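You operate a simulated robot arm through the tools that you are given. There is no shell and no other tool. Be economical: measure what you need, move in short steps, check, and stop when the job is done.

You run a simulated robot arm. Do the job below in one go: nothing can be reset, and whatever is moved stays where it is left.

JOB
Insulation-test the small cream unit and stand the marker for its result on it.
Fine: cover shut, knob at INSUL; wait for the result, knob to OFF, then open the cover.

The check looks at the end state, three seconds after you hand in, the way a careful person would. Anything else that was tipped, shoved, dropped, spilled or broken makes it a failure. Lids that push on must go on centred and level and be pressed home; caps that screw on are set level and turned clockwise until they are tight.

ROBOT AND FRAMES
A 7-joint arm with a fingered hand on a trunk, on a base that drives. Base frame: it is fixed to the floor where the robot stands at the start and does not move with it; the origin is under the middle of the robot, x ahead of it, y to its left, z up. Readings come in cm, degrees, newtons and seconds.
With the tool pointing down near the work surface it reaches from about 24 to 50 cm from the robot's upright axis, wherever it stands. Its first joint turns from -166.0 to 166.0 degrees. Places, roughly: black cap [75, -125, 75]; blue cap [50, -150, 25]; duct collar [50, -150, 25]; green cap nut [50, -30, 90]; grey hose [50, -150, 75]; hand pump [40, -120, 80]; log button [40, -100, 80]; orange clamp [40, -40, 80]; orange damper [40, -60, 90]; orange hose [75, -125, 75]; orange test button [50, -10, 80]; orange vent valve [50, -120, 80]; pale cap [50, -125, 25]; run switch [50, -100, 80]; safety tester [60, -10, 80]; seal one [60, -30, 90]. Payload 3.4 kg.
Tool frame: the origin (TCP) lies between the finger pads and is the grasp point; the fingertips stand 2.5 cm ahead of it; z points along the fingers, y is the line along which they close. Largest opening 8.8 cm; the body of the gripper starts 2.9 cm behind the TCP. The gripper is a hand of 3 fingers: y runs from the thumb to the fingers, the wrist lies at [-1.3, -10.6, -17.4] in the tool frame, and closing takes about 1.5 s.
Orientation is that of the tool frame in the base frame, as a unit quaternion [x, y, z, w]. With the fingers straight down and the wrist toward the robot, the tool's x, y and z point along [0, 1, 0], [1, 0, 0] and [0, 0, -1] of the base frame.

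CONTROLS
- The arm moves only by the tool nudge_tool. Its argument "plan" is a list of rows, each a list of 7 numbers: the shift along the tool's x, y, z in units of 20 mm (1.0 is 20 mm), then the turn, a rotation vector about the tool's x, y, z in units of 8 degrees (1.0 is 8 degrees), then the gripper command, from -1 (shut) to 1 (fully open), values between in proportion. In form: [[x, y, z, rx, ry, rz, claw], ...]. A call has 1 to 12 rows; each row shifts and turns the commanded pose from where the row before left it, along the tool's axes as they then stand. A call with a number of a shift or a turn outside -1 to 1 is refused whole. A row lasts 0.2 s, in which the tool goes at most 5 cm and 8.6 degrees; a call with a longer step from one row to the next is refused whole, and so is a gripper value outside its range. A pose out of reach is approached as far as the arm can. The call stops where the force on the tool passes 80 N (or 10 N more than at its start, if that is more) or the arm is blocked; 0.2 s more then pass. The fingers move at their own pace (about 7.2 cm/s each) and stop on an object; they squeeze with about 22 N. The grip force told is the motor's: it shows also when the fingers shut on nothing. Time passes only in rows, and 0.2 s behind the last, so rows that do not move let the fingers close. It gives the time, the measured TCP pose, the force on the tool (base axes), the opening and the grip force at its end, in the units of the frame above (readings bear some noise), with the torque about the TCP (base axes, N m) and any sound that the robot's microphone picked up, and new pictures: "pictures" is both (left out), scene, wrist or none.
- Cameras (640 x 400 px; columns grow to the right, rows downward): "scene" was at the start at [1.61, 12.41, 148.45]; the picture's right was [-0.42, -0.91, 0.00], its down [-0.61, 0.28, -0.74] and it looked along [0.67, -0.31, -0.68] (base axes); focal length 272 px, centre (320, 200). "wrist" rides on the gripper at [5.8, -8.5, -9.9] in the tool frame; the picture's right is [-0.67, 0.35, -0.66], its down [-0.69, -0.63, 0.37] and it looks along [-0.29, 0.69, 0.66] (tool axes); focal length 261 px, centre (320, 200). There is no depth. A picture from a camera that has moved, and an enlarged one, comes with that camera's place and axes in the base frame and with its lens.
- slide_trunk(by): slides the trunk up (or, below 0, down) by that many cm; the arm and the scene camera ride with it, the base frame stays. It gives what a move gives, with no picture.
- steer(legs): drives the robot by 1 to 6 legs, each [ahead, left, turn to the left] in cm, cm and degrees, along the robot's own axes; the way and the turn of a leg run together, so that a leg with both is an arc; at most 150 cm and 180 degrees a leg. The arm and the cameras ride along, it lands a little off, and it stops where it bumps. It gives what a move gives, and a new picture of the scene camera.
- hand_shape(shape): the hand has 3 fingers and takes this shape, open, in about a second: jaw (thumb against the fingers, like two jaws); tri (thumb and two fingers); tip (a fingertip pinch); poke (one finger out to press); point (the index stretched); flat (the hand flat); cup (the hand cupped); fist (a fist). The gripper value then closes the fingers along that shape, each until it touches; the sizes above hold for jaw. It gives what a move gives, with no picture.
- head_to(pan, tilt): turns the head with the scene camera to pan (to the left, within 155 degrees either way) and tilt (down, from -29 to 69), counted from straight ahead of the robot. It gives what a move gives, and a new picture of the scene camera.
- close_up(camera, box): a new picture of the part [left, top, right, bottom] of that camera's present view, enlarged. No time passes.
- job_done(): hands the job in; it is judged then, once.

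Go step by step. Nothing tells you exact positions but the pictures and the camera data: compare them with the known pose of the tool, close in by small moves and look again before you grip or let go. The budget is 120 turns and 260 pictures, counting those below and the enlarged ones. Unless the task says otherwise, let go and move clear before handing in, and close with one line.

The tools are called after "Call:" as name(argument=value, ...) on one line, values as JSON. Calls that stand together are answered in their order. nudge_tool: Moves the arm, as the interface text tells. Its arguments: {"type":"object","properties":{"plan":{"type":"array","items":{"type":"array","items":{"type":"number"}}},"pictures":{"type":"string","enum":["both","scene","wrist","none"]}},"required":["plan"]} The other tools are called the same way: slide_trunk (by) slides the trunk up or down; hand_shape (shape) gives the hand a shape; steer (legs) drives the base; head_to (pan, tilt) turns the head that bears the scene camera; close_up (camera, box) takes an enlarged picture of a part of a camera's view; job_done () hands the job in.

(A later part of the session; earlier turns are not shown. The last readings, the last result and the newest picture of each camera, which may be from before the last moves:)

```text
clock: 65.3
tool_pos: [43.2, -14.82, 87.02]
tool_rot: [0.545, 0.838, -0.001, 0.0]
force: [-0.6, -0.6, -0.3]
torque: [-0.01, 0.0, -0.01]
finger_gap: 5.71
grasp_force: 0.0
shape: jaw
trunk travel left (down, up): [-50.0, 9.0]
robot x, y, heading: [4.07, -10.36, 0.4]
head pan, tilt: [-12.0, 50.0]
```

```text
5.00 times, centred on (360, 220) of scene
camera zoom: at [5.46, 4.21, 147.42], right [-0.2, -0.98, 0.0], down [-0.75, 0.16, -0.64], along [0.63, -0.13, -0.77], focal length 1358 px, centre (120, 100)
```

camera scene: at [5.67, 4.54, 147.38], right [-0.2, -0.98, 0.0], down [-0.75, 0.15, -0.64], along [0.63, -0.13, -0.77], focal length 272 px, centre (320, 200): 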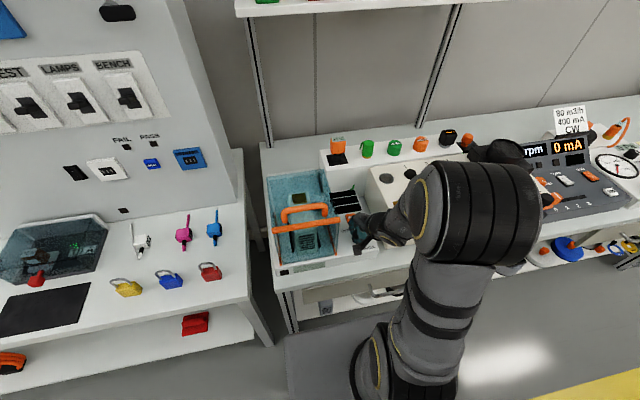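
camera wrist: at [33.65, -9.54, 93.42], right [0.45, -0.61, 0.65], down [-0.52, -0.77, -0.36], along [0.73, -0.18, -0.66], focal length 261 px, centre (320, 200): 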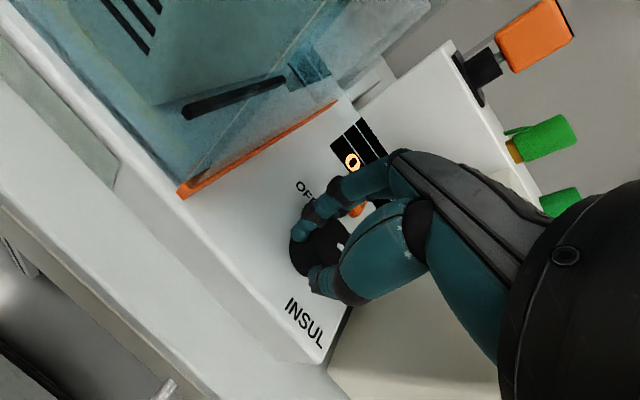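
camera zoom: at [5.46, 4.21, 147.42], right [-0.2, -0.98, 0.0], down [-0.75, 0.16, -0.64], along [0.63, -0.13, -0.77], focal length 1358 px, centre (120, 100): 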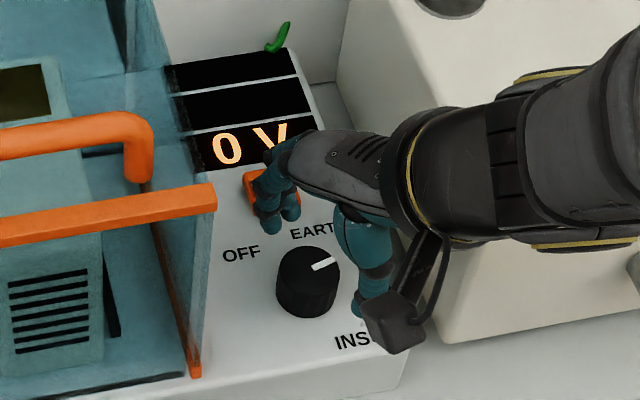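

Knob axis is re-measured at about (44.3, -15.0). I go there with the hand turned back, grip, and turn in stages.

Call:
nudge_tool(plan=[[-0.34, 0.48, 0, 0, 0, -1, 0.3], [0, 0, 0, 0, 0, -1, 0.3], [0, 0, 0, 0, 0, -1, 0.3], [0, 0, 0, 0, 0, -1, 0.3], [0, 0, 0, 0, 0, -1, 0.3], [0, 0, 0, 0, 0, -1, 0.3], [0, 0, 0.95, 0, 0, 0, 0.3], [0, 0, 0.9, 0, 0, 0, 0.3], [0, 0, 0, 0, 0, 0, -1], [0, 0, 0, 0, 0, 0, -1], [0, 0, 0, 0, 0, 0, -1], [0, 0, 0, 0, 0, 0, -1]], pictures="none")

Call:
nudge_tool(plan=[[0, 0, 0, 0, 0, 0, -1], [0, 0, 0, 0, 0, 0, -1], [0, 0, 0, 0, 0, 1, -1], [0, 0, 0, 0, 0, 1, -1], [0, 0, 0, 0, 0, 1, -1]], pictures="none")

Call:
close_up(camera="scene", box=[310, 180, 410, 260])

Call:
close_up(camera="wrist", box=[220, 150, 400, 330])

```text
clock: 67.9
tool_pos: [44.3, -15.09, 83.31]
tool_rot: [0.158, 0.987, 0.0, -0.001]
force: [0.6, -0.8, -2.6]
torque: [0.02, -0.01, 0.01]
finger_gap: 2.61
grasp_force: 22.1
shape: jaw
trunk travel left (down, up): [-50.0, 9.0]
robot x, y, heading: [4.08, -9.99, 0.3]
head pan, tilt: [-12.0, 50.0]
```

```text
clock: 69.1
tool_pos: [44.14, -14.87, 83.28]
tool_rot: [0.359, 0.933, 0.0, -0.002]
force: [-7.8, 5.4, -2.5]
torque: [0.19, 0.13, 0.35]
finger_gap: 2.43
grasp_force: 21.6
shape: jaw
trunk travel left (down, up): [-50.0, 9.0]
robot x, y, heading: [3.75, -9.82, -0.1]
head pan, tilt: [-12.0, 50.0]
```

```text
5.00 times, centred on (360, 220) of scene
camera zoom: at [5.38, 4.29, 147.41], right [-0.2, -0.98, 0.0], down [-0.75, 0.16, -0.64], along [0.63, -0.13, -0.77], focal length 1358 px, centre (120, 100)
```

zoom: 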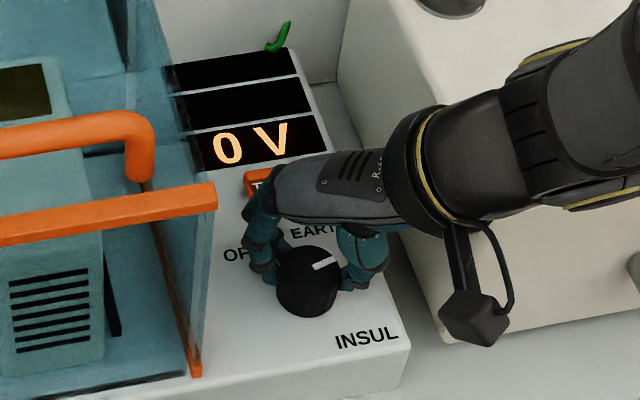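

```text
2.22 times, centred on (310, 240) of wrist
camera zoom: at [34.24, -17.43, 93.2], right [0.73, -0.19, 0.65], down [0.09, -0.93, -0.37], along [0.68, 0.33, -0.66], focal length 579 px, centre (342, 111)
```

zoom: 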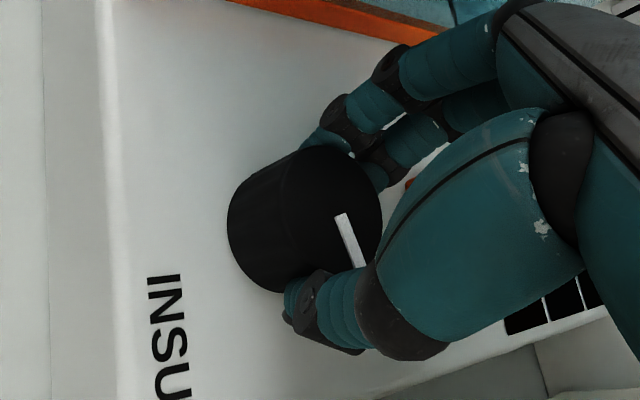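

The two-sided grip slips on this round knob. I let go, rise, and try the three-point "tri" shape, which should centre itself.

Call:
nudge_tool(plan=[[0, 0, 0, 0, 0, 0, 0.3], [0, 0, 0, 0, 0, 0, 0.3], [0, 0, 0, 0, 0, 0, 0.3], [0, 0, -1, 0, 0, 0, 0.3], [0, 0, -1, 0, 0, 0, 0.3], [0, 0, -0.6, 0, 0, 0, 0.3], [0, 0, 0, 0, 0, 0, 0.3]], pictures="none")

Call:
hand_shape(shape="tri")

Call:
close_up(camera="wrist", box=[160, 150, 400, 350])

Call:
close_up(camera="scene", box=[310, 170, 410, 260])

```text
clock: 70.7
tool_pos: [44.2, -15.02, 88.43]
tool_rot: [0.358, 0.934, 0.001, 0.0]
force: [0.7, -0.1, 0.0]
torque: [0.02, 0.0, 0.0]
finger_gap: 5.69
grasp_force: 0.2
shape: jaw
trunk travel left (down, up): [-50.0, 9.0]
robot x, y, heading: [3.89, -9.98, 0.3]
head pan, tilt: [-12.0, 50.0]
```

```text
clock: 71.6
tool_pos: [44.2, -15.16, 88.39]
tool_rot: [0.36, 0.933, 0.0, 0.0]
force: [-0.2, -1.3, 0.1]
torque: [0.01, -0.02, 0.01]
finger_gap: 8.8
grasp_force: 0.1
shape: tri
trunk travel left (down, up): [-50.0, 9.0]
robot x, y, heading: [4.18, -10.02, 0.2]
head pan, tilt: [-12.0, 50.0]
```

```text
2.00 times, centred on (280, 250) of wrist
camera zoom: at [34.26, -17.58, 98.33], right [0.73, -0.19, 0.65], down [0.09, -0.93, -0.37], along [0.68, 0.33, -0.66], focal length 521 px, centre (400, 100)
```

zoom: 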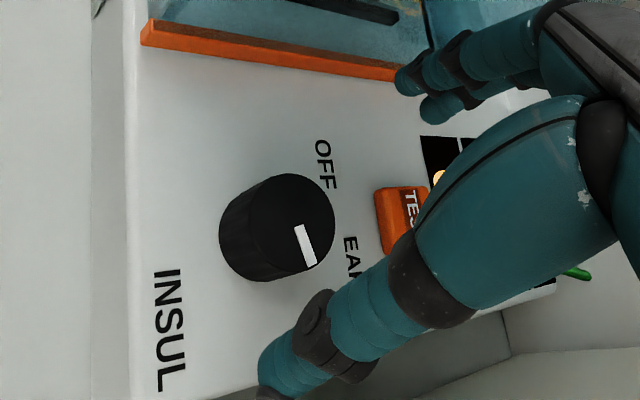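

```text
4.44 times, centred on (360, 215) of scene
camera zoom: at [5.47, 4.21, 147.42], right [-0.2, -0.98, 0.0], down [-0.75, 0.16, -0.64], along [0.63, -0.13, -0.77], focal length 1208 px, centre (142, 133)
```

zoom: 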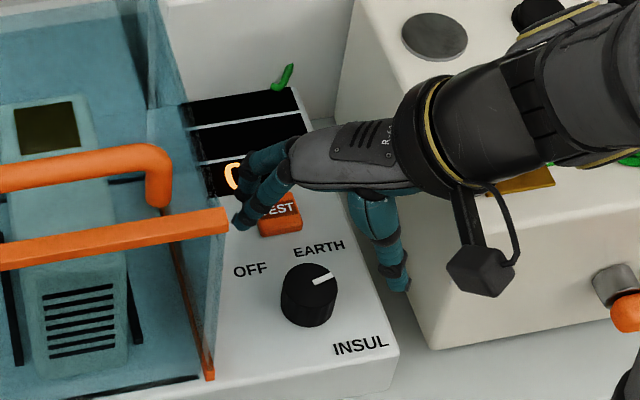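

I narrow the tri shape to knob size and look at the fingertips before descending.

Call:
nudge_tool(plan=[[0, 0, 0, 0, 0, -1, 0.2], [0, 0, 0, 0, 0, -1, 0.2], [0, 0, 0, 0, 0, -1, 0.2], [0, 0, 1, 0, 0, 0, 0.2], [0, 0, 1, 0, 0, 0, 0.2], [0, 0, 0.3, 0, 0, 0, 0.2], [0, 0, 0, 0, 0, 0, 0.2]], pictures="none")

Call:
close_up(camera="wrist", box=[160, 150, 400, 350])

Call:
close_up(camera="scene", box=[310, 180, 410, 260])

```text
clock: 73.2
tool_pos: [44.33, -15.06, 83.92]
tool_rot: [0.157, 0.988, 0.0, -0.001]
force: [-0.6, -0.2, 0.0]
torque: [0.0, 0.01, -0.03]
finger_gap: 5.34
grasp_force: 0.1
shape: tri
trunk travel left (down, up): [-50.0, 9.0]
robot x, y, heading: [4.36, -10.0, 0.1]
head pan, tilt: [-12.0, 50.0]
```

```text
2.00 times, centred on (280, 250) of wrist
camera zoom: at [36.23, -21.39, 93.79], right [0.75, 0.12, 0.65], down [0.46, -0.81, -0.37], along [0.49, 0.57, -0.66], focal length 521 px, centre (400, 100)
```

zoom: 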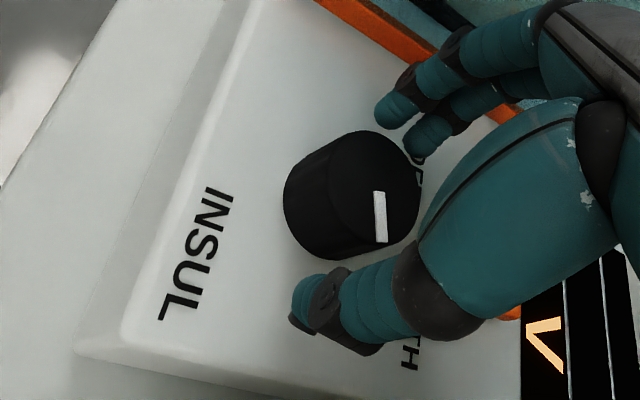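

```text
5.00 times, centred on (360, 220) of scene
camera zoom: at [5.47, 4.21, 147.42], right [-0.2, -0.98, 0.0], down [-0.75, 0.16, -0.64], along [0.63, -0.13, -0.77], focal length 1358 px, centre (120, 100)
```

zoom: 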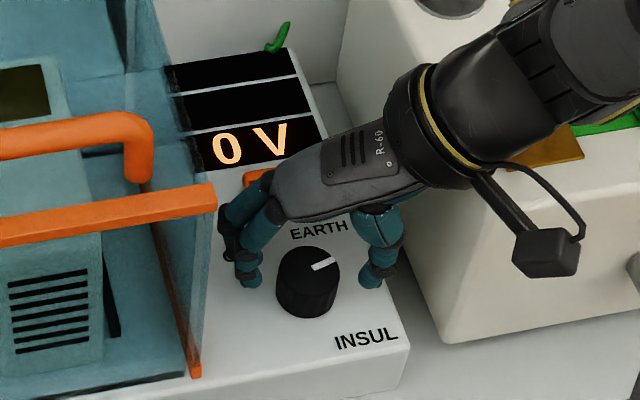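

Similar contact, but the knob sits about 0.4 cm toward tool +x. I re-centre, close, and do a longer clockwise sweep, like the one that gained 25°.

Call:
nudge_tool(plan=[[0.2, 0, 0.15, 0, 0, 0, 0.2], [0, 0, 0, 0, 0, 0, -1], [0, 0, 0, 0, 0, 0, -1], [0, 0, 0, 0, 0, 0, -1], [0, 0, 0, 0, 0, 0, -1], [0, 0, 0, 0, 0, 0, -1], [0, 0, 0, 0, 0, 0, -1]], pictures="none")

Call:
nudge_tool(plan=[[0, 0, 0, 0, 0, 1, -1], [0, 0, 0, 0, 0, 1, -1], [0, 0, 0, 0, 0, 1, -1], [0, 0, 0, 0, 0, 1, -1], [0, 0, 0, 0, 0, 1, -1]], pictures="none")

Call:
close_up(camera="wrist", box=[220, 150, 400, 330])

Call:
nudge_tool(plan=[[0, 0, 0, 0, 0, 1, -1], [0, 0, 0, 0, 0, 1, -1], [0, 0, 0, 0, 0, 1, -1], [0, 0, 0, 0, 0, 1, -1]], pictures="none")

Call:
close_up(camera="wrist", box=[220, 150, 400, 330])

```text
clock: 74.8
tool_pos: [43.94, -14.88, 83.65]
tool_rot: [0.156, 0.988, 0.0, -0.001]
force: [-2.3, 0.5, -2.6]
torque: [0.01, 0.03, 0.0]
finger_gap: 2.63
grasp_force: 22.0
shape: tri
trunk travel left (down, up): [-50.0, 9.0]
robot x, y, heading: [3.93, -10.16, 0.4]
head pan, tilt: [-12.0, 50.0]
```

```text
clock: 76.0
tool_pos: [43.69, -14.58, 83.65]
tool_rot: [0.485, 0.875, 0.0, -0.002]
force: [-14.6, 17.9, -8.6]
torque: [0.5, 0.24, 0.63]
finger_gap: 2.3
grasp_force: 22.1
shape: tri
trunk travel left (down, up): [-50.0, 9.0]
robot x, y, heading: [3.54, -9.91, 0.4]
head pan, tilt: [-12.0, 50.0]
```

```text
2.22 times, centred on (310, 240) of wrist
camera zoom: at [33.47, -14.28, 93.46], right [0.65, -0.38, 0.65], down [-0.17, -0.91, -0.37], along [0.74, 0.13, -0.66], focal length 579 px, centre (342, 111)
```

zoom: 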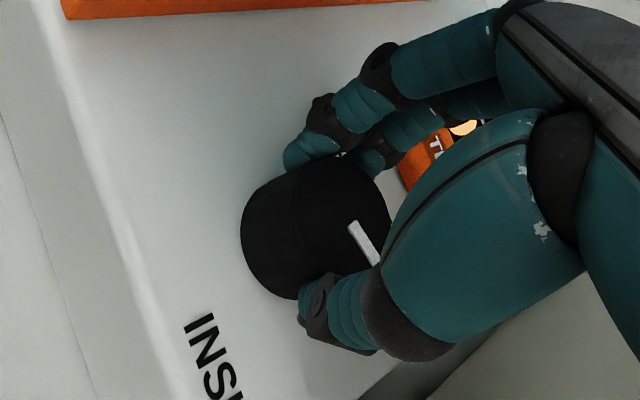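

```text
clock: 77.0
tool_pos: [44.04, -14.68, 83.69]
tool_rot: [0.706, 0.708, -0.002, 0.0]
force: [1.0, 24.2, -14.9]
torque: [0.86, -0.23, 0.96]
finger_gap: 1.98
grasp_force: 22.7
shape: tri
trunk travel left (down, up): [-50.0, 9.0]
robot x, y, heading: [3.63, -10.17, -0.1]
head pan, tilt: [-12.0, 50.0]
```

```text
2.22 times, centred on (310, 240) of wrist
camera zoom: at [35.48, -8.91, 93.48], right [0.35, -0.67, 0.66], down [-0.63, -0.69, -0.36], along [0.69, -0.28, -0.66], focal length 579 px, centre (342, 111)
```

zoom: 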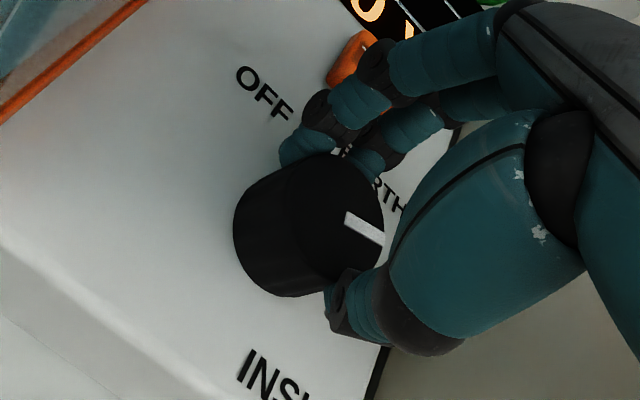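

The thumb slides round the knob. I let go, rise and measure the pointer again.

Call:
nudge_tool(plan=[[0, 0, 0, 0, 0, 0, 0.3], [0, 0, 0, 0, 0, 0, 0.3], [0, 0, 0, 0, 0, 0, 0.3], [0, 0, -1, 0, 0, 0, 0.3], [0, 0, -1, 0, 0, 0, 0.3], [0, 0, -1, 0, 0, 0, 0.3], [0, 0, 0, 0, 0, 0, 0.3]], pictures="none")

Call:
close_up(camera="wrist", box=[140, 150, 380, 350])

Call:
close_up(camera="scene", box=[310, 170, 410, 260])

```text
clock: 78.6
tool_pos: [44.01, -14.96, 89.51]
tool_rot: [0.708, 0.706, 0.0, 0.0]
force: [-0.1, 0.0, -0.6]
torque: [-0.01, -0.02, 0.0]
finger_gap: 5.7
grasp_force: 0.1
shape: tri
trunk travel left (down, up): [-50.0, 9.0]
robot x, y, heading: [3.97, -10.2, 0.4]
head pan, tilt: [-12.0, 50.0]
```

```text
2.00 times, centred on (260, 250) of wrist
camera zoom: at [35.51, -9.18, 99.43], right [0.35, -0.67, 0.66], down [-0.63, -0.68, -0.37], along [0.69, -0.29, -0.66], focal length 521 px, centre (440, 100)
```

zoom: 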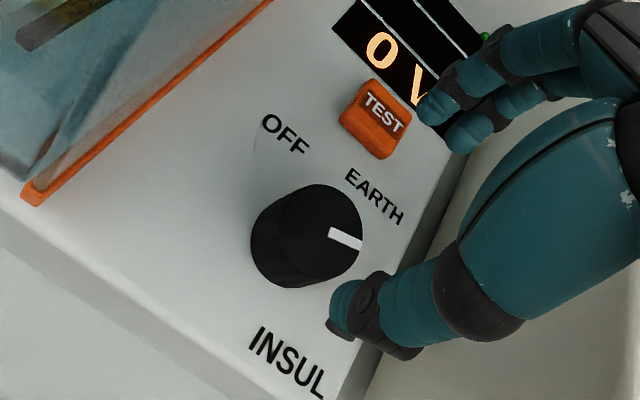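

```text
4.44 times, centred on (360, 215) of scene
camera zoom: at [5.46, 4.22, 147.42], right [-0.2, -0.98, 0.0], down [-0.75, 0.16, -0.64], along [0.63, -0.13, -0.77], focal length 1208 px, centre (142, 133)
```

zoom: 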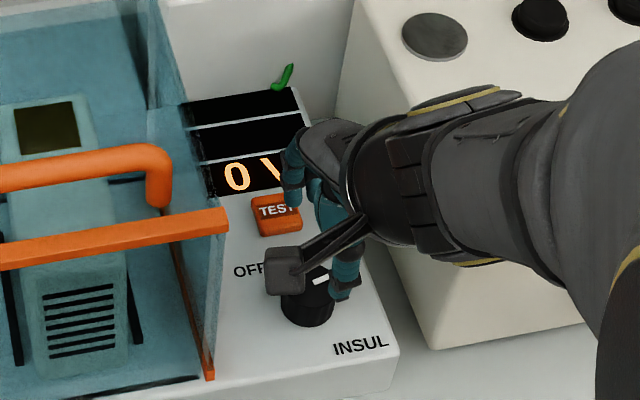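

The pointer stays at -69°, which may be an end stop: that could be INSUL itself (the display shows volts). I move the hand away to the right and up to read the panel fully.

Call:
nudge_tool(plan=[[0, 0, -1, 0, 0, 0, 0.3], [0, 0, -1, 0, 0, 0, 0.3], [-1, 0, -1, 0, 0, 0, 0.3], [-1, 0, -1, 0, 0, 0, 0.3], [-1, 0, 0, 0, 0, 0, 0.3], [-1, 0, 0, 0, 0, 0, 0.3], [-1, 0, 0, 0, 0, 0, 0.3], [0, 0, 0, 0, 0, 0, 0.3]], pictures="none")

Call:
close_up(camera="scene", box=[260, 150, 400, 280])

Call:
close_up(camera="wrist", box=[0, 100, 300, 300])

```text
clock: 80.4
tool_pos: [43.83, -24.95, 97.64]
tool_rot: [0.708, 0.706, -0.002, 0.0]
force: [0.1, -0.6, -0.4]
torque: [-0.01, 0.0, 0.01]
finger_gap: 5.69
grasp_force: 0.0
shape: tri
trunk travel left (down, up): [-50.0, 9.0]
robot x, y, heading: [3.95, -10.26, 0.3]
head pan, tilt: [-12.0, 50.0]
```

```text
3.08 times, centred on (330, 215) of scene
camera zoom: at [5.47, 4.2, 147.42], right [-0.2, -0.98, 0.0], down [-0.75, 0.16, -0.64], along [0.63, -0.13, -0.77], focal length 836 px, centre (289, 154)
```

zoom: 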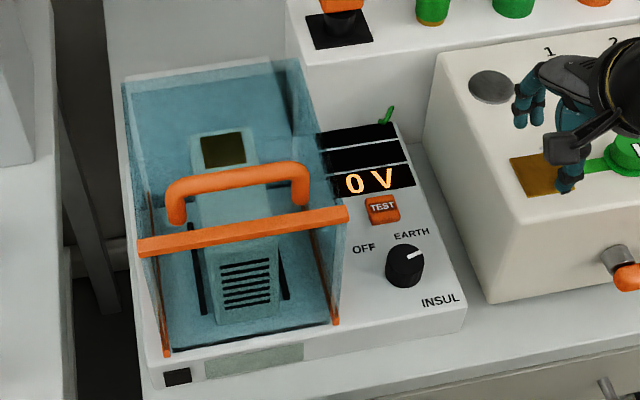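

```text
2.00 times, centred on (150, 200) of wrist
camera zoom: at [35.34, -19.29, 107.52], right [0.35, -0.67, 0.65], down [-0.63, -0.68, -0.37], along [0.69, -0.29, -0.66], focal length 521 px, centre (660, 200)
```

zoom: 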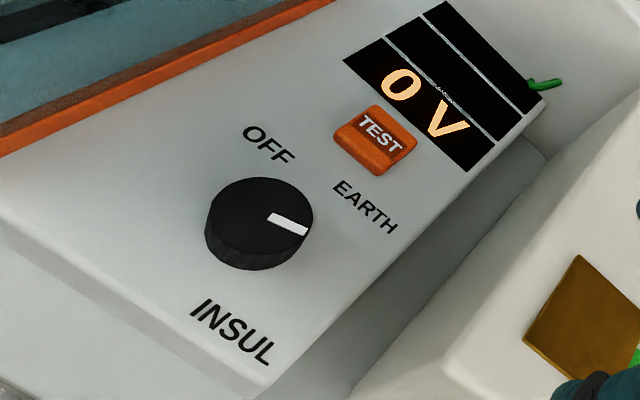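

The pointer stopped exactly ~25° past EARTH's 45° mark and nothing moved it further, so this looks like an end stop. INSUL may be on the other side of OFF. I test by gripping with the hand straight and turning counter-clockwise.

Call:
nudge_tool(plan=[[1, 0, 0, 0, 0, 0, 0.2], [1, 0, 0, 0, 0, 0, 0.2], [1, 0, 0, 0, 0, 0, 0.2], [1, 0, 0, 0, 0, 0, 0.2], [1, 0.15, 0.5, 0, 0, 0, 0.2], [0, 0, 1, 0, 0, 0, 0.2], [0, 0, 1, 0, 0, 0, 0.2], [0, 0, 1, 0, 0, 0, 0.2], [0, 0, 1, 0, 0, 0, 0.2], [0, 0, 1, 0, 0, 0, 0.2], [0, 0, 1, 0, 0, 0, 0.2], [0, 0, 0, 0, 0, 0, 0.2]], pictures="none")

Call:
close_up(camera="wrist", box=[160, 150, 400, 350])

```text
clock: 83.0
tool_pos: [44.16, -14.8, 84.54]
tool_rot: [0.707, 0.707, -0.001, -0.001]
force: [0.3, -1.0, 0.4]
torque: [-0.02, 0.02, 0.01]
finger_gap: 5.3
grasp_force: 0.0
shape: tri
trunk travel left (down, up): [-50.0, 9.0]
robot x, y, heading: [4.35, -9.77, 0.0]
head pan, tilt: [-12.0, 50.0]
```

```text
2.00 times, centred on (280, 250) of wrist
camera zoom: at [35.74, -9.13, 94.41], right [0.35, -0.67, 0.66], down [-0.63, -0.69, -0.37], along [0.69, -0.29, -0.66], focal length 521 px, centre (400, 100)
```

zoom: 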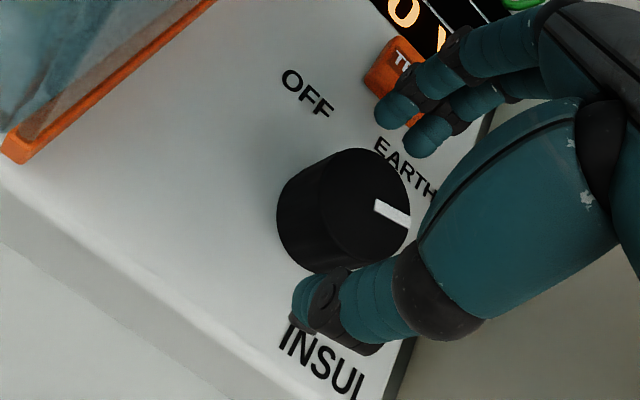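

I lower, close, and turn counter-clockwise 40° first.

Call:
nudge_tool(plan=[[0, 0, 0.4, 0, 0, 0, 0.2], [0, 0, 0, 0, 0, 0, -1], [0, 0, 0, 0, 0, 0, -1], [0, 0, 0, 0, 0, 0, -1], [0, 0, 0, 0, 0, 0, -1], [0, 0, 0, 0, 0, 0, -1], [0, 0, 0, 0, 0, 0, -1]], pictures="none")

Call:
nudge_tool(plan=[[0, 0, 0, 0, 0, -1, -1], [0, 0, 0, 0, 0, -1, -1], [0, 0, 0, 0, 0, -1, -1], [0, 0, 0, 0, 0, -1, -1], [0, 0, 0, 0, 0, -1, -1]], pictures="none")

Call:
close_up(camera="wrist", box=[160, 150, 400, 350])

Call:
close_up(camera="scene", box=[310, 170, 410, 260])

```text
clock: 84.6
tool_pos: [44.32, -14.9, 83.7]
tool_rot: [0.708, 0.706, 0.0, -0.001]
force: [-0.6, 0.3, -1.4]
torque: [-0.01, 0.0, 0.03]
finger_gap: 2.68
grasp_force: 22.0
shape: tri
trunk travel left (down, up): [-50.0, 9.0]
robot x, y, heading: [3.68, -9.78, 0.2]
head pan, tilt: [-12.0, 50.0]
```

```text
clock: 85.8
tool_pos: [44.26, -14.81, 83.85]
tool_rot: [0.422, 0.907, 0.0, -0.001]
force: [2.7, 2.3, -0.8]
torque: [0.06, -0.1, -0.01]
finger_gap: 2.63
grasp_force: 21.9
shape: tri
trunk travel left (down, up): [-50.0, 9.0]
robot x, y, heading: [3.79, -9.94, 0.1]
head pan, tilt: [-12.0, 50.0]
```

```text
2.00 times, centred on (280, 250) of wrist
camera zoom: at [34.03, -15.99, 93.65], right [0.7, -0.29, 0.65], down [-0.04, -0.93, -0.37], along [0.71, 0.23, -0.66], focal length 521 px, centre (400, 100)
```

zoom: 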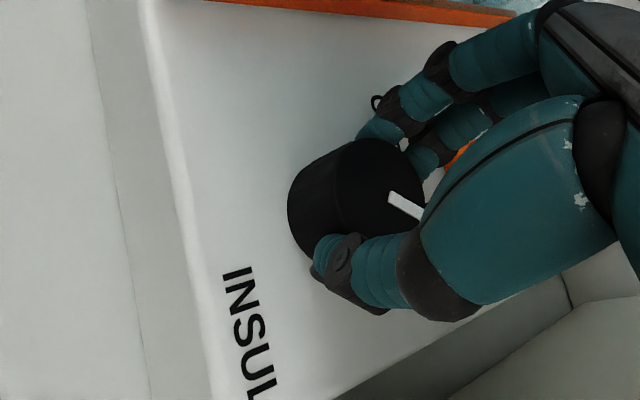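

```text
4.44 times, centred on (360, 215) of scene
camera zoom: at [5.51, 4.26, 147.42], right [-0.2, -0.98, 0.0], down [-0.75, 0.16, -0.64], along [0.63, -0.13, -0.77], focal length 1208 px, centre (142, 133)
```

zoom: 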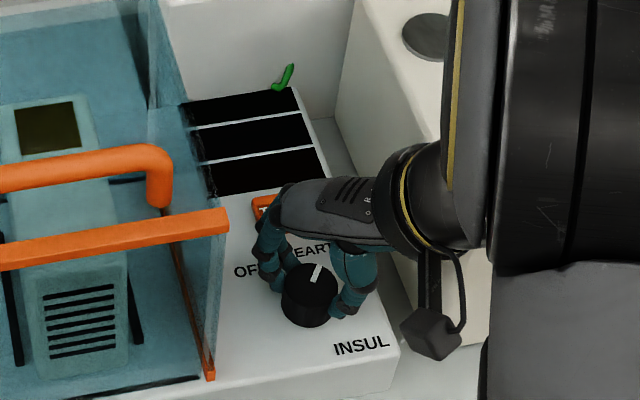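

It turns freely this way, and the display went dark at -28°. So -70° was indeed a separate end position showing volts. I turn a bit further to see what the position near -10° (EARTH label) shows.

Call:
nudge_tool(plan=[[0, 0, 0, 0, 0, -1, -1], [0, 0, 0, 0, 0, -1, -1]], pictures="none")

Call:
close_up(camera="scene", box=[310, 170, 410, 260])

Call:
nudge_tool(plan=[[0, 0, 0, 0, 0, -1, -1], [0, 0, 0, 0, 0, -1, -1]], pictures="none")

Call:
close_up(camera="scene", box=[310, 170, 410, 260])

```text
clock: 86.4
tool_pos: [44.2, -14.82, 83.9]
tool_rot: [0.291, 0.957, 0.001, -0.001]
force: [1.0, 4.4, -1.5]
torque: [0.16, -0.05, 0.01]
finger_gap: 2.62
grasp_force: 22.2
shape: tri
trunk travel left (down, up): [-50.0, 9.0]
robot x, y, heading: [3.8, -9.92, 0.1]
head pan, tilt: [-12.0, 50.0]
```

```text
4.44 times, centred on (360, 215) of scene
camera zoom: at [5.49, 4.27, 147.41], right [-0.2, -0.98, 0.0], down [-0.75, 0.16, -0.64], along [0.63, -0.13, -0.77], focal length 1208 px, centre (142, 133)
```

zoom: 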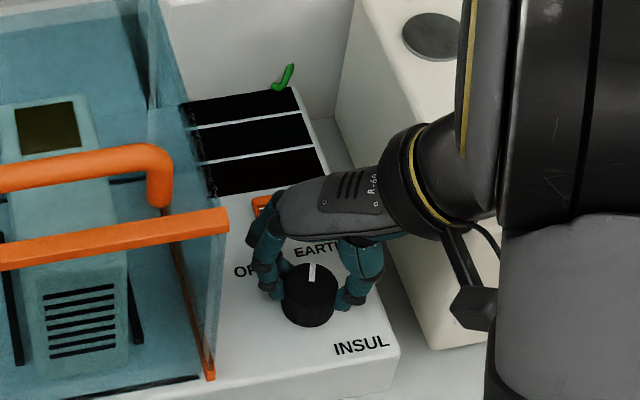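

```text
clock: 87.0
tool_pos: [44.21, -14.79, 83.73]
tool_rot: [0.155, 0.988, 0.0, -0.001]
force: [1.2, 5.2, 0.0]
torque: [0.19, -0.07, -0.02]
finger_gap: 2.57
grasp_force: 22.3
shape: tri
trunk travel left (down, up): [-50.0, 9.0]
robot x, y, heading: [4.11, -9.78, 0.3]
head pan, tilt: [-12.0, 50.0]
```

```text
4.44 times, centred on (360, 215) of scene
camera zoom: at [5.48, 4.28, 147.41], right [-0.2, -0.98, 0.0], down [-0.75, 0.16, -0.64], along [0.63, -0.13, -0.77], focal length 1208 px, centre (142, 133)
```

zoom: 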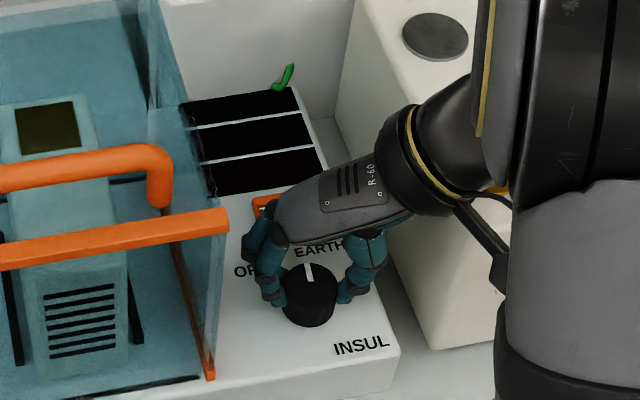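

EARTH shows nothing, so the volts position (-70° end stop) is INSUL. I turn it clockwise back to that stop and then look at the reading, pressing TEST if no result comes.

Call:
nudge_tool(plan=[[0, 0, 0, 0, 0, 1, -1], [0, 0, 0, 0, 0, 1, -1], [0, 0, 0, 0, 0, 1, -1], [0, 0, 0, 0, 0, 1, -1], [0, 0, 0, 0, 0, 1, -1], [0, 0, 0, 0, 0, 1, -1], [0, 0, 0, 0, 0, 1, -1], [0, 0, 0, 0, 0, 1, -1], [0, 0, 0, 0, 0, 1, -1], [0, 0, 0, 0, 0, 0, -1]], pictures="none")

Call:
nudge_tool(plan=[[0, 0, 0, 0, 0, 0, 0.3], [0, 0, 0, 0, 0, 0, 0.3], [0, 0, 0, 0, 0, 0, 0.3], [0, 0, -1, 0, 0, 0, 0.3], [0, 0, -1, 0, 0, 0, 0.3], [0, 0, -1, 0, 0, 0, 0.3], [0, 0, -1, 0, 0, 0, 0.3], [-1, 0, -1, 0, 0, 0, 0.3], [-1, 0, 0, 0, 0, 0, 0.3], [-1, 0, 0, 0, 0, 0, 0.3], [-1, 0, 0, 0, 0, 0, 0.3], [-1, 0, 0, 0, 0, 0, 0.3]], pictures="none")

Call:
close_up(camera="scene", box=[260, 150, 400, 280])

```text
clock: 89.2
tool_pos: [44.11, -14.97, 83.76]
tool_rot: [0.708, 0.707, -0.001, -0.001]
force: [-3.0, -1.5, -5.9]
torque: [-0.01, 0.02, 0.02]
finger_gap: 2.53
grasp_force: 21.2
shape: tri
trunk travel left (down, up): [-50.0, 9.0]
robot x, y, heading: [4.08, -10.02, 0.1]
head pan, tilt: [-12.0, 50.0]
```

```text
clock: 91.8
tool_pos: [44.15, -24.88, 93.76]
tool_rot: [0.707, 0.708, 0.0, -0.001]
force: [-0.2, -1.1, -0.2]
torque: [0.04, 0.03, 0.02]
finger_gap: 5.69
grasp_force: 0.1
shape: tri
trunk travel left (down, up): [-50.0, 9.0]
robot x, y, heading: [3.95, -9.86, 0.1]
head pan, tilt: [-12.0, 50.0]
```

```text
3.08 times, centred on (330, 215) of scene
camera zoom: at [5.47, 4.2, 147.42], right [-0.2, -0.98, 0.0], down [-0.75, 0.16, -0.64], along [0.63, -0.13, -0.77], focal length 836 px, centre (289, 154)
```

zoom: 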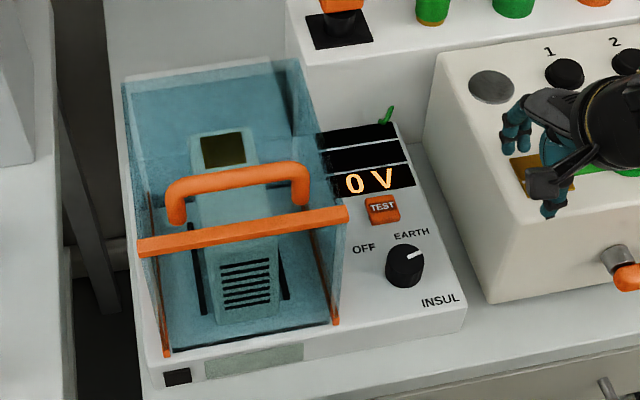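

Still 0 V, so I press TEST (about (50.6, -14.7, 81.7)) with closed fingertips. I first position above it.

Call:
nudge_tool(plan=[[0.9, 0.55, 0, 0, 0, 0, -1], [0.9, 0.55, 0, 0, 0, 0, -1], [0.9, 0.55, 0, 0, 0, 0, -1], [0.9, 0.55, 0, 0, 0, 0, -1], [0.9, 0.55, 0, 0, 0, 0, -1], [0.6, 0.5, 0, 0, 0, 0, -1], [0, 0, 0.9, 0, 0, 0, -1], [0, 0, 0.9, 0, 0, 0, -1], [0, 0, 0.7, 0, 0, 0, -1], [0, 0, 0, 0, 0, 0, -1]])

Call:
close_up(camera="scene", box=[300, 150, 420, 250])

Call:
close_up(camera="wrist", box=[220, 150, 400, 330])

```text
clock: 94.0
tool_pos: [50.69, -14.67, 88.82]
tool_rot: [0.707, 0.707, 0.0, -0.001]
force: [-0.2, 0.3, 0.0]
torque: [0.0, -0.03, -0.02]
finger_gap: 0.01
grasp_force: 22.2
shape: tri
trunk travel left (down, up): [-50.0, 9.0]
robot x, y, heading: [3.85, -10.49, 0.2]
head pan, tilt: [-12.0, 50.0]
camera scene: at [5.47, 4.21, 147.42], right [-0.2, -0.98, 0.0], down [-0.75, 0.16, -0.64], along [0.63, -0.13, -0.77], focal length 272 px, centre (320, 200)
camera wrist: at [42.27, -8.93, 98.7], right [0.35, -0.67, 0.65], down [-0.63, -0.69, -0.37], along [0.69, -0.29, -0.66], focal length 261 px, centre (320, 200)
```

scene: 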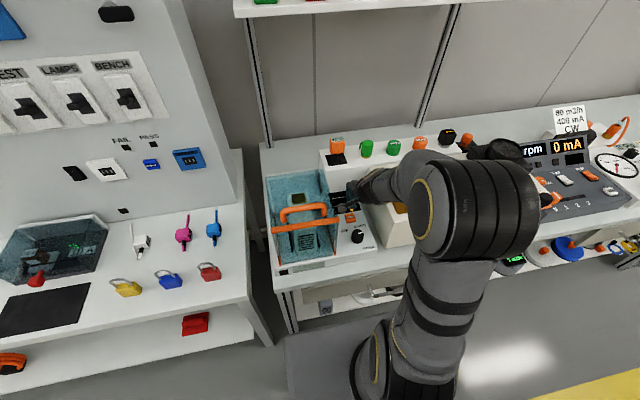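
wrist: 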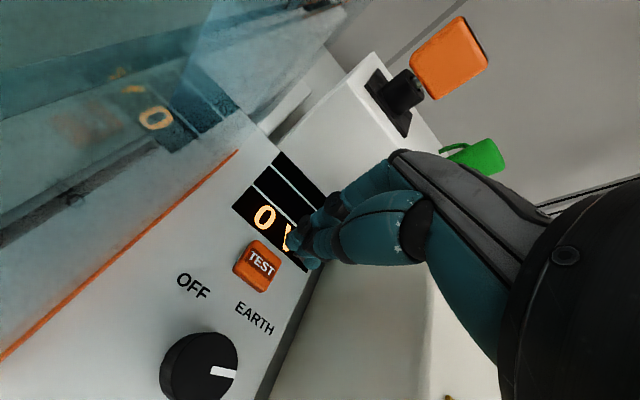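

```text
4.00 times, centred on (360, 200) of scene
camera zoom: at [5.47, 4.21, 147.42], right [-0.2, -0.98, 0.0], down [-0.75, 0.16, -0.64], along [0.63, -0.13, -0.77], focal length 1087 px, centre (160, 200)
```

zoom: 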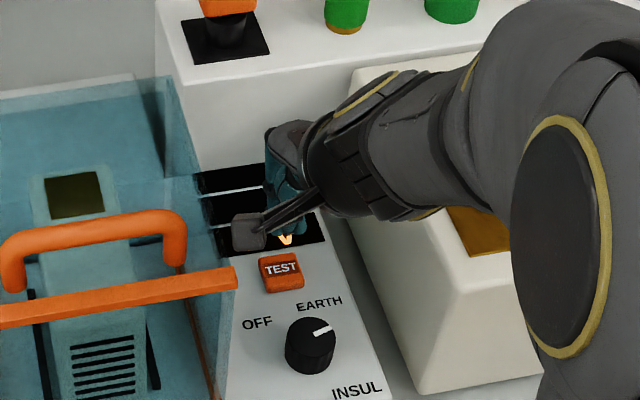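

```text
2.22 times, centred on (310, 240) of wrist
camera zoom: at [42.27, -8.93, 98.7], right [0.35, -0.67, 0.65], down [-0.63, -0.69, -0.37], along [0.69, -0.29, -0.66], focal length 579 px, centre (342, 111)
```

zoom: 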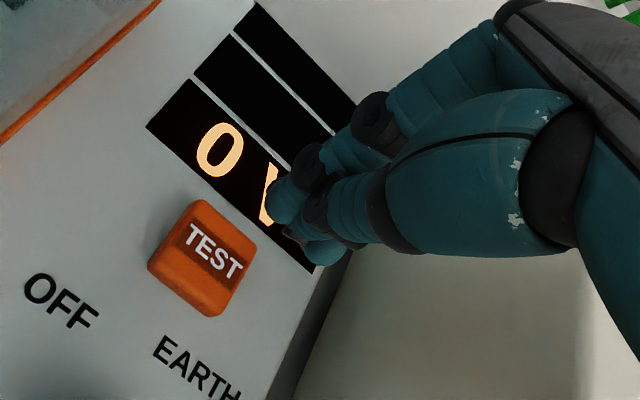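

The tips are above TEST. I turn the hand 32° counter-clockwise so its camera clears the cover, then press down gently.

Call:
nudge_tool(plan=[[0.05, -0.05, 0, 0, 0, -1, -1], [0, 0, 0, 0, 0, -1, -1], [0, 0, 0, 0, 0, -1, -1], [0, 0, 0, 0, 0, -1, -1], [0, 0, 0.9, 0, 0, 0, -1], [0, 0, 0.7, 0, 0, 0, -1], [0, 0, 0.2, 0, 0, 0, -1], [0, 0, 0.2, 0, 0, 0, -1]], pictures="none")

Call:
close_up(camera="wrist", box=[220, 150, 400, 330])

```text
clock: 95.8
tool_pos: [50.49, -14.49, 84.69]
tool_rot: [0.485, 0.874, 0.001, 0.001]
force: [1.4, 0.2, -0.6]
torque: [0.0, 0.0, 0.01]
finger_gap: 0.0
grasp_force: 22.0
shape: tri
trunk travel left (down, up): [-50.0, 9.0]
robot x, y, heading: [4.1, -10.2, 0.2]
head pan, tilt: [-12.0, 50.0]
```

```text
2.22 times, centred on (310, 240) of wrist
camera zoom: at [40.32, -14.14, 94.62], right [0.65, -0.38, 0.66], down [-0.17, -0.91, -0.37], along [0.74, 0.13, -0.66], focal length 579 px, centre (342, 111)
```

zoom: 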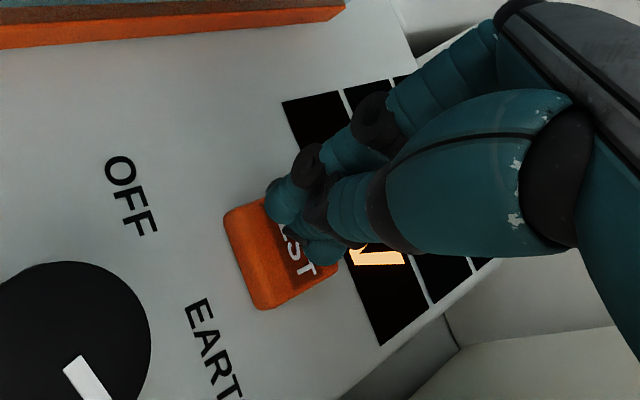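

On the button's back half; I shift 0.4 cm forward and press.

Call:
nudge_tool(plan=[[0.1, -0.17, 0, 0, 0, 0, -1], [0, 0, 0.15, 0, 0, 0, -1], [0, 0, 0.15, 0, 0, 0, -1], [0, 0, 0.15, 0, 0, 0, -1]], pictures="none")

Call:
close_up(camera="wrist", box=[220, 150, 400, 330])

```text
clock: 96.8
tool_pos: [50.16, -14.71, 83.86]
tool_rot: [0.486, 0.874, 0.0, 0.0]
force: [-0.1, 0.1, -0.3]
torque: [-0.01, 0.01, -0.03]
finger_gap: 0.0
grasp_force: 21.8
shape: tri
trunk travel left (down, up): [-50.0, 9.0]
robot x, y, heading: [4.16, -10.19, -0.1]
head pan, tilt: [-12.0, 50.0]
```

```text
2.22 times, centred on (310, 240) of wrist
camera zoom: at [39.98, -14.3, 93.77], right [0.65, -0.38, 0.66], down [-0.17, -0.91, -0.37], along [0.74, 0.13, -0.66], focal length 579 px, centre (342, 111)
```

zoom: 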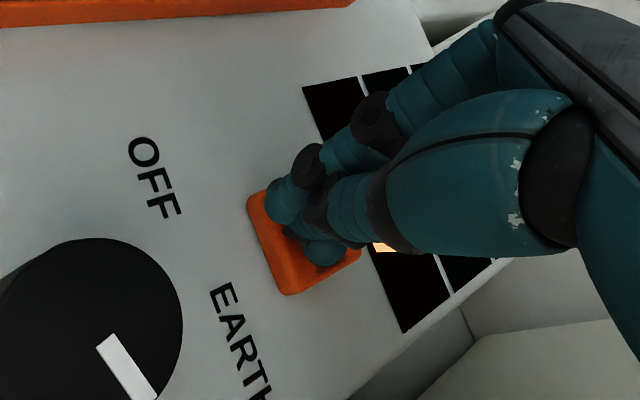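

Call:
nudge_tool(plan=[[0, 0, 0.15, 0, 0, 0, -1], [0, 0, 0.15, 0, 0, 0, -1], [0, 0, 0.15, 0, 0, 0, -1]], pictures="none")

Call:
close_up(camera="wrist", box=[220, 150, 400, 330])

Call:
close_up(camera="scene", box=[300, 150, 420, 250])

```text
clock: 97.6
tool_pos: [50.21, -14.77, 83.04]
tool_rot: [0.484, 0.875, 0.001, 0.0]
force: [0.2, -1.2, 11.3]
torque: [-0.15, -0.03, -0.03]
finger_gap: 0.0
grasp_force: 21.5
shape: tri
trunk travel left (down, up): [-50.0, 9.0]
robot x, y, heading: [4.17, -10.14, 0.2]
head pan, tilt: [-12.0, 50.0]
heard: click
```

```text
2.22 times, centred on (310, 240) of wrist
camera zoom: at [39.92, -14.24, 92.94], right [0.65, -0.38, 0.66], down [-0.17, -0.91, -0.37], along [0.74, 0.13, -0.66], focal length 579 px, centre (342, 111)
```

zoom: 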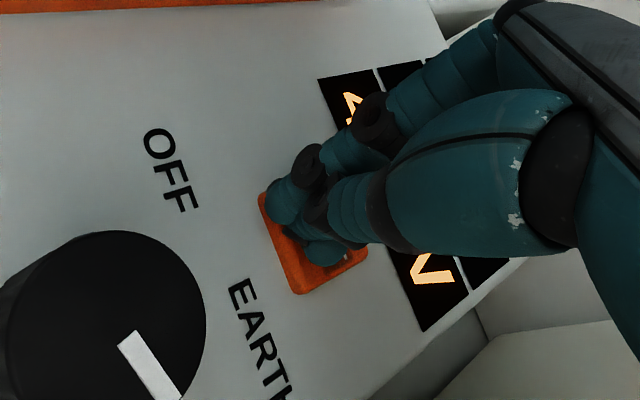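

```text
4.00 times, centred on (360, 200) of scene
camera zoom: at [5.36, 4.21, 147.44], right [-0.2, -0.98, 0.0], down [-0.75, 0.16, -0.64], along [0.63, -0.13, -0.77], focal length 1087 px, centre (160, 200)
```

zoom: 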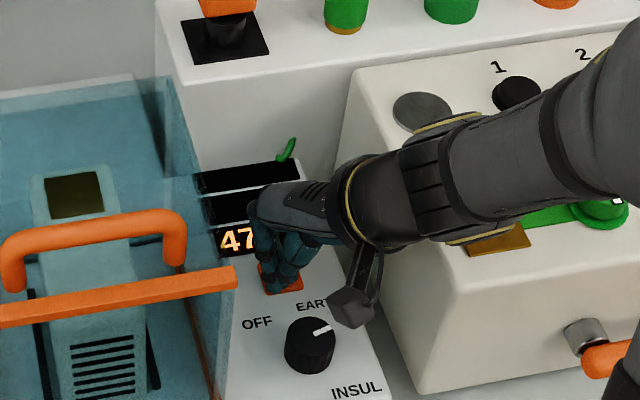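

A click, and the voltage is climbing (47x V). I hold still and wait for the result.

Call:
nudge_tool(plan=[[0, 0, 0, 0, 0, 0, -1], [0, 0, 0, 0, 0, 0, -1], [0, 0, 0, 0, 0, 0, -1], [0, 0, 0, 0, 0, 0, -1], [0, 0, 0, 0, 0, 0, -1], [0, 0, 0, 0, 0, 0, -1], [0, 0, 0, 0, 0, 0, -1], [0, 0, 0, 0, 0, 0, -1], [0, 0, 0, 0, 0, 0, -1], [0, 0, 0, 0, 0, 0, -1], [0, 0, 0, 0, 0, 0, -1], [0, 0, 0, 0, 0, 0, -1]], pictures="none")

Call:
close_up(camera="scene", box=[300, 150, 420, 250])

```text
clock: 100.2
tool_pos: [50.11, -14.5, 82.93]
tool_rot: [0.485, 0.874, 0.0, 0.0]
force: [4.7, -1.4, 14.6]
torque: [-0.18, -0.19, 0.02]
finger_gap: 0.0
grasp_force: 22.0
shape: tri
trunk travel left (down, up): [-50.0, 9.0]
robot x, y, heading: [3.73, -10.18, 0.2]
head pan, tilt: [-12.0, 50.0]
```

```text
4.00 times, centred on (360, 200) of scene
camera zoom: at [5.4, 4.2, 147.42], right [-0.2, -0.98, 0.0], down [-0.75, 0.16, -0.64], along [0.63, -0.13, -0.77], focal length 1087 px, centre (160, 200)
```

zoom: 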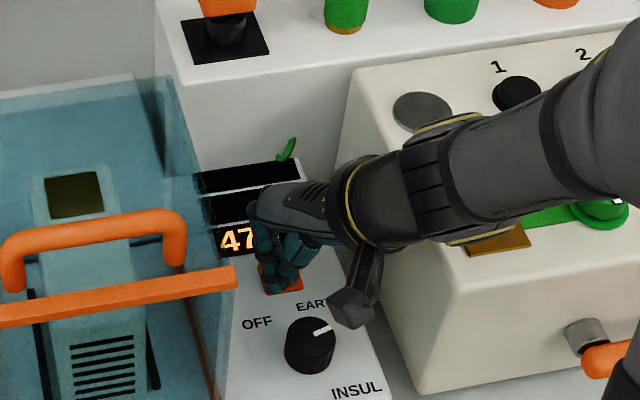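

I hold a little longer.

Call:
nudge_tool(plan=[[0, 0, 0, 0, 0, 0, -1], [0, 0, 0, 0, 0, 0, -1], [0, 0, 0, 0, 0, 0, -1], [0, 0, 0, 0, 0, 0, -1], [0, 0, 0, 0, 0, 0, -1], [0, 0, 0, 0, 0, 0, -1], [0, 0, 0, 0, 0, 0, -1], [0, 0, 0, 0, 0, 0, -1], [0, 0, 0, 0, 0, 0, -1], [0, 0, 0, 0, 0, 0, -1], [0, 0, 0, 0, 0, 0, -1], [0, 0, 0, 0, 0, 0, -1]], pictures="none")

Call:
nudge_tool(plan=[[0, 0, 0, 0, 0, 0, -1], [0, 0, 0, 0, 0, 0, -1], [0, 0, 0, 0, 0, 0, -1], [0, 0, 0, 0, 0, 0, -1], [0, 0, 0, 0, 0, 0, -1], [0, 0, 0, 0, 0, 0, -1], [0, 0, 0, 0, 0, 0, -1], [0, 0, 0, 0, 0, 0, -1], [0, 0, 0, 0, 0, 0, -1], [0, 0, 0, 0, 0, 0, -1], [0, 0, 0, 0, 0, 0, -1], [0, 0, 0, 0, 0, 0, -1]], pictures="none")

Call:
close_up(camera="scene", box=[300, 150, 420, 250])

Call:
close_up(camera="wrist", box=[220, 100, 460, 330])

```text
clock: 102.8
tool_pos: [50.17, -14.61, 83.01]
tool_rot: [0.485, 0.874, 0.0, 0.0]
force: [5.8, -1.8, 14.7]
torque: [-0.18, -0.16, 0.06]
finger_gap: 0.04
grasp_force: 22.1
shape: tri
trunk travel left (down, up): [-50.0, 9.0]
robot x, y, heading: [3.66, -10.29, 0.5]
head pan, tilt: [-12.0, 50.0]
```

```text
clock: 105.4
tool_pos: [50.12, -14.48, 82.95]
tool_rot: [0.486, 0.874, 0.0, -0.001]
force: [6.1, -1.8, 15.1]
torque: [-0.2, -0.15, 0.04]
finger_gap: 0.0
grasp_force: 22.2
shape: tri
trunk travel left (down, up): [-50.0, 9.0]
robot x, y, heading: [3.68, -10.15, 0.3]
head pan, tilt: [-12.0, 50.0]
```

```text
4.00 times, centred on (360, 200) of scene
camera zoom: at [5.4, 4.2, 147.42], right [-0.2, -0.98, 0.0], down [-0.75, 0.16, -0.64], along [0.63, -0.13, -0.77], focal length 1087 px, centre (160, 200)
```

zoom: 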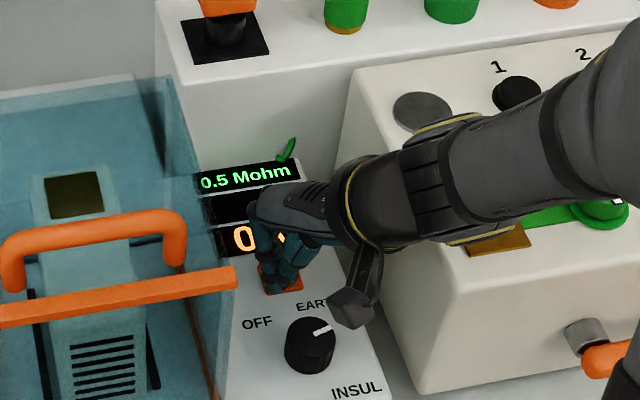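

```text
1.74 times, centred on (340, 215) of wrist
camera zoom: at [39.92, -14.24, 92.89], right [0.65, -0.38, 0.66], down [-0.17, -0.91, -0.37], along [0.74, 0.13, -0.66], focal length 453 px, centre (285, 174)
```

zoom: 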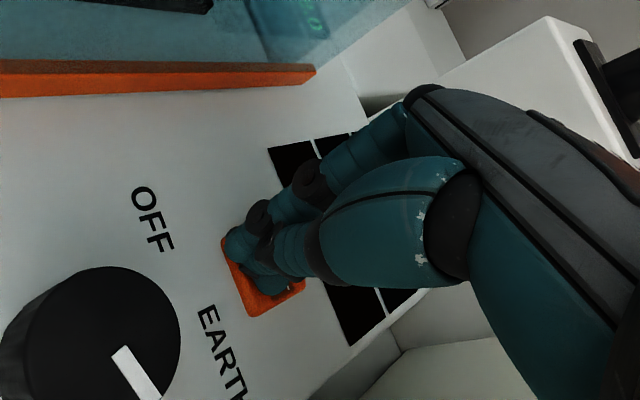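

Result shows 0.5 Mohm with voltage back to 0. I rise clear to read all three lines.

Call:
nudge_tool(plan=[[0, 0, -0.6, 0, 0, 0, -1], [0, 0, -1, 0, 0, 0, -1], [0, 0, -1, 0, 0, 0, -1], [0, 0, -1, 0, 0, 0, -1], [-0.7, -0.7, -0.8, 0, 0, 0, -1], [-0.7, -0.7, -0.8, 0, 0, 0, -1], [-0.7, -0.7, 0, 0, 0, 0, 0.2], [-0.7, -0.7, 0, 0, 0, 0, 0.2], [-0.7, -0.7, 0, 0, 0, 0, 0.2], [0, 0, 0, 0, 0, 0, 0.2]], pictures="none")

Call:
close_up(camera="scene", box=[260, 150, 400, 280])

Call:
close_up(camera="scene", box=[350, 110, 490, 200])

```text
clock: 107.6
tool_pos: [47.96, -24.32, 93.3]
tool_rot: [0.485, 0.874, 0.001, -0.001]
force: [0.1, -0.4, -0.1]
torque: [0.01, 0.0, 0.01]
finger_gap: 5.26
grasp_force: 0.0
shape: tri
trunk travel left (down, up): [-50.0, 9.0]
robot x, y, heading: [3.89, -9.67, 0.0]
head pan, tilt: [-12.0, 50.0]
```

```text
3.08 times, centred on (330, 215) of scene
camera zoom: at [5.47, 4.2, 147.42], right [-0.2, -0.98, 0.0], down [-0.75, 0.16, -0.64], along [0.63, -0.13, -0.77], focal length 836 px, centre (289, 154)
```

zoom: 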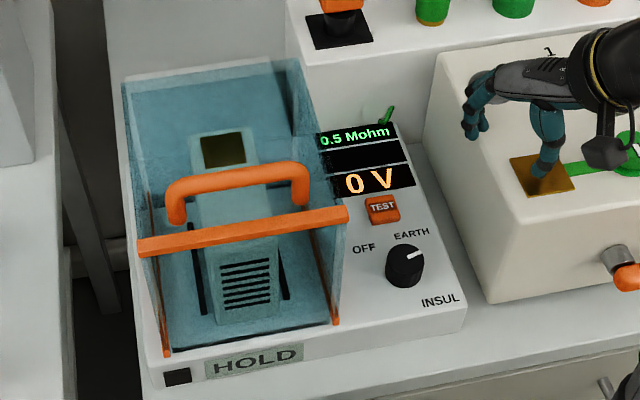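

```text
4.44 times, centred on (420, 155) of scene
camera zoom: at [5.47, 4.2, 147.42], right [-0.2, -0.98, 0.0], down [-0.75, 0.16, -0.64], along [0.63, -0.13, -0.77], focal length 1208 px, centre (-124, 400)
```

zoom: 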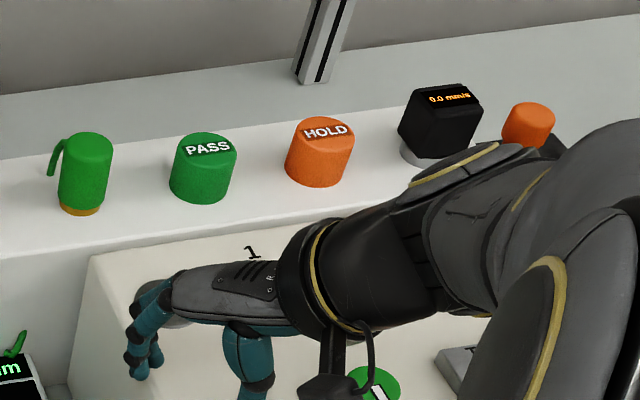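

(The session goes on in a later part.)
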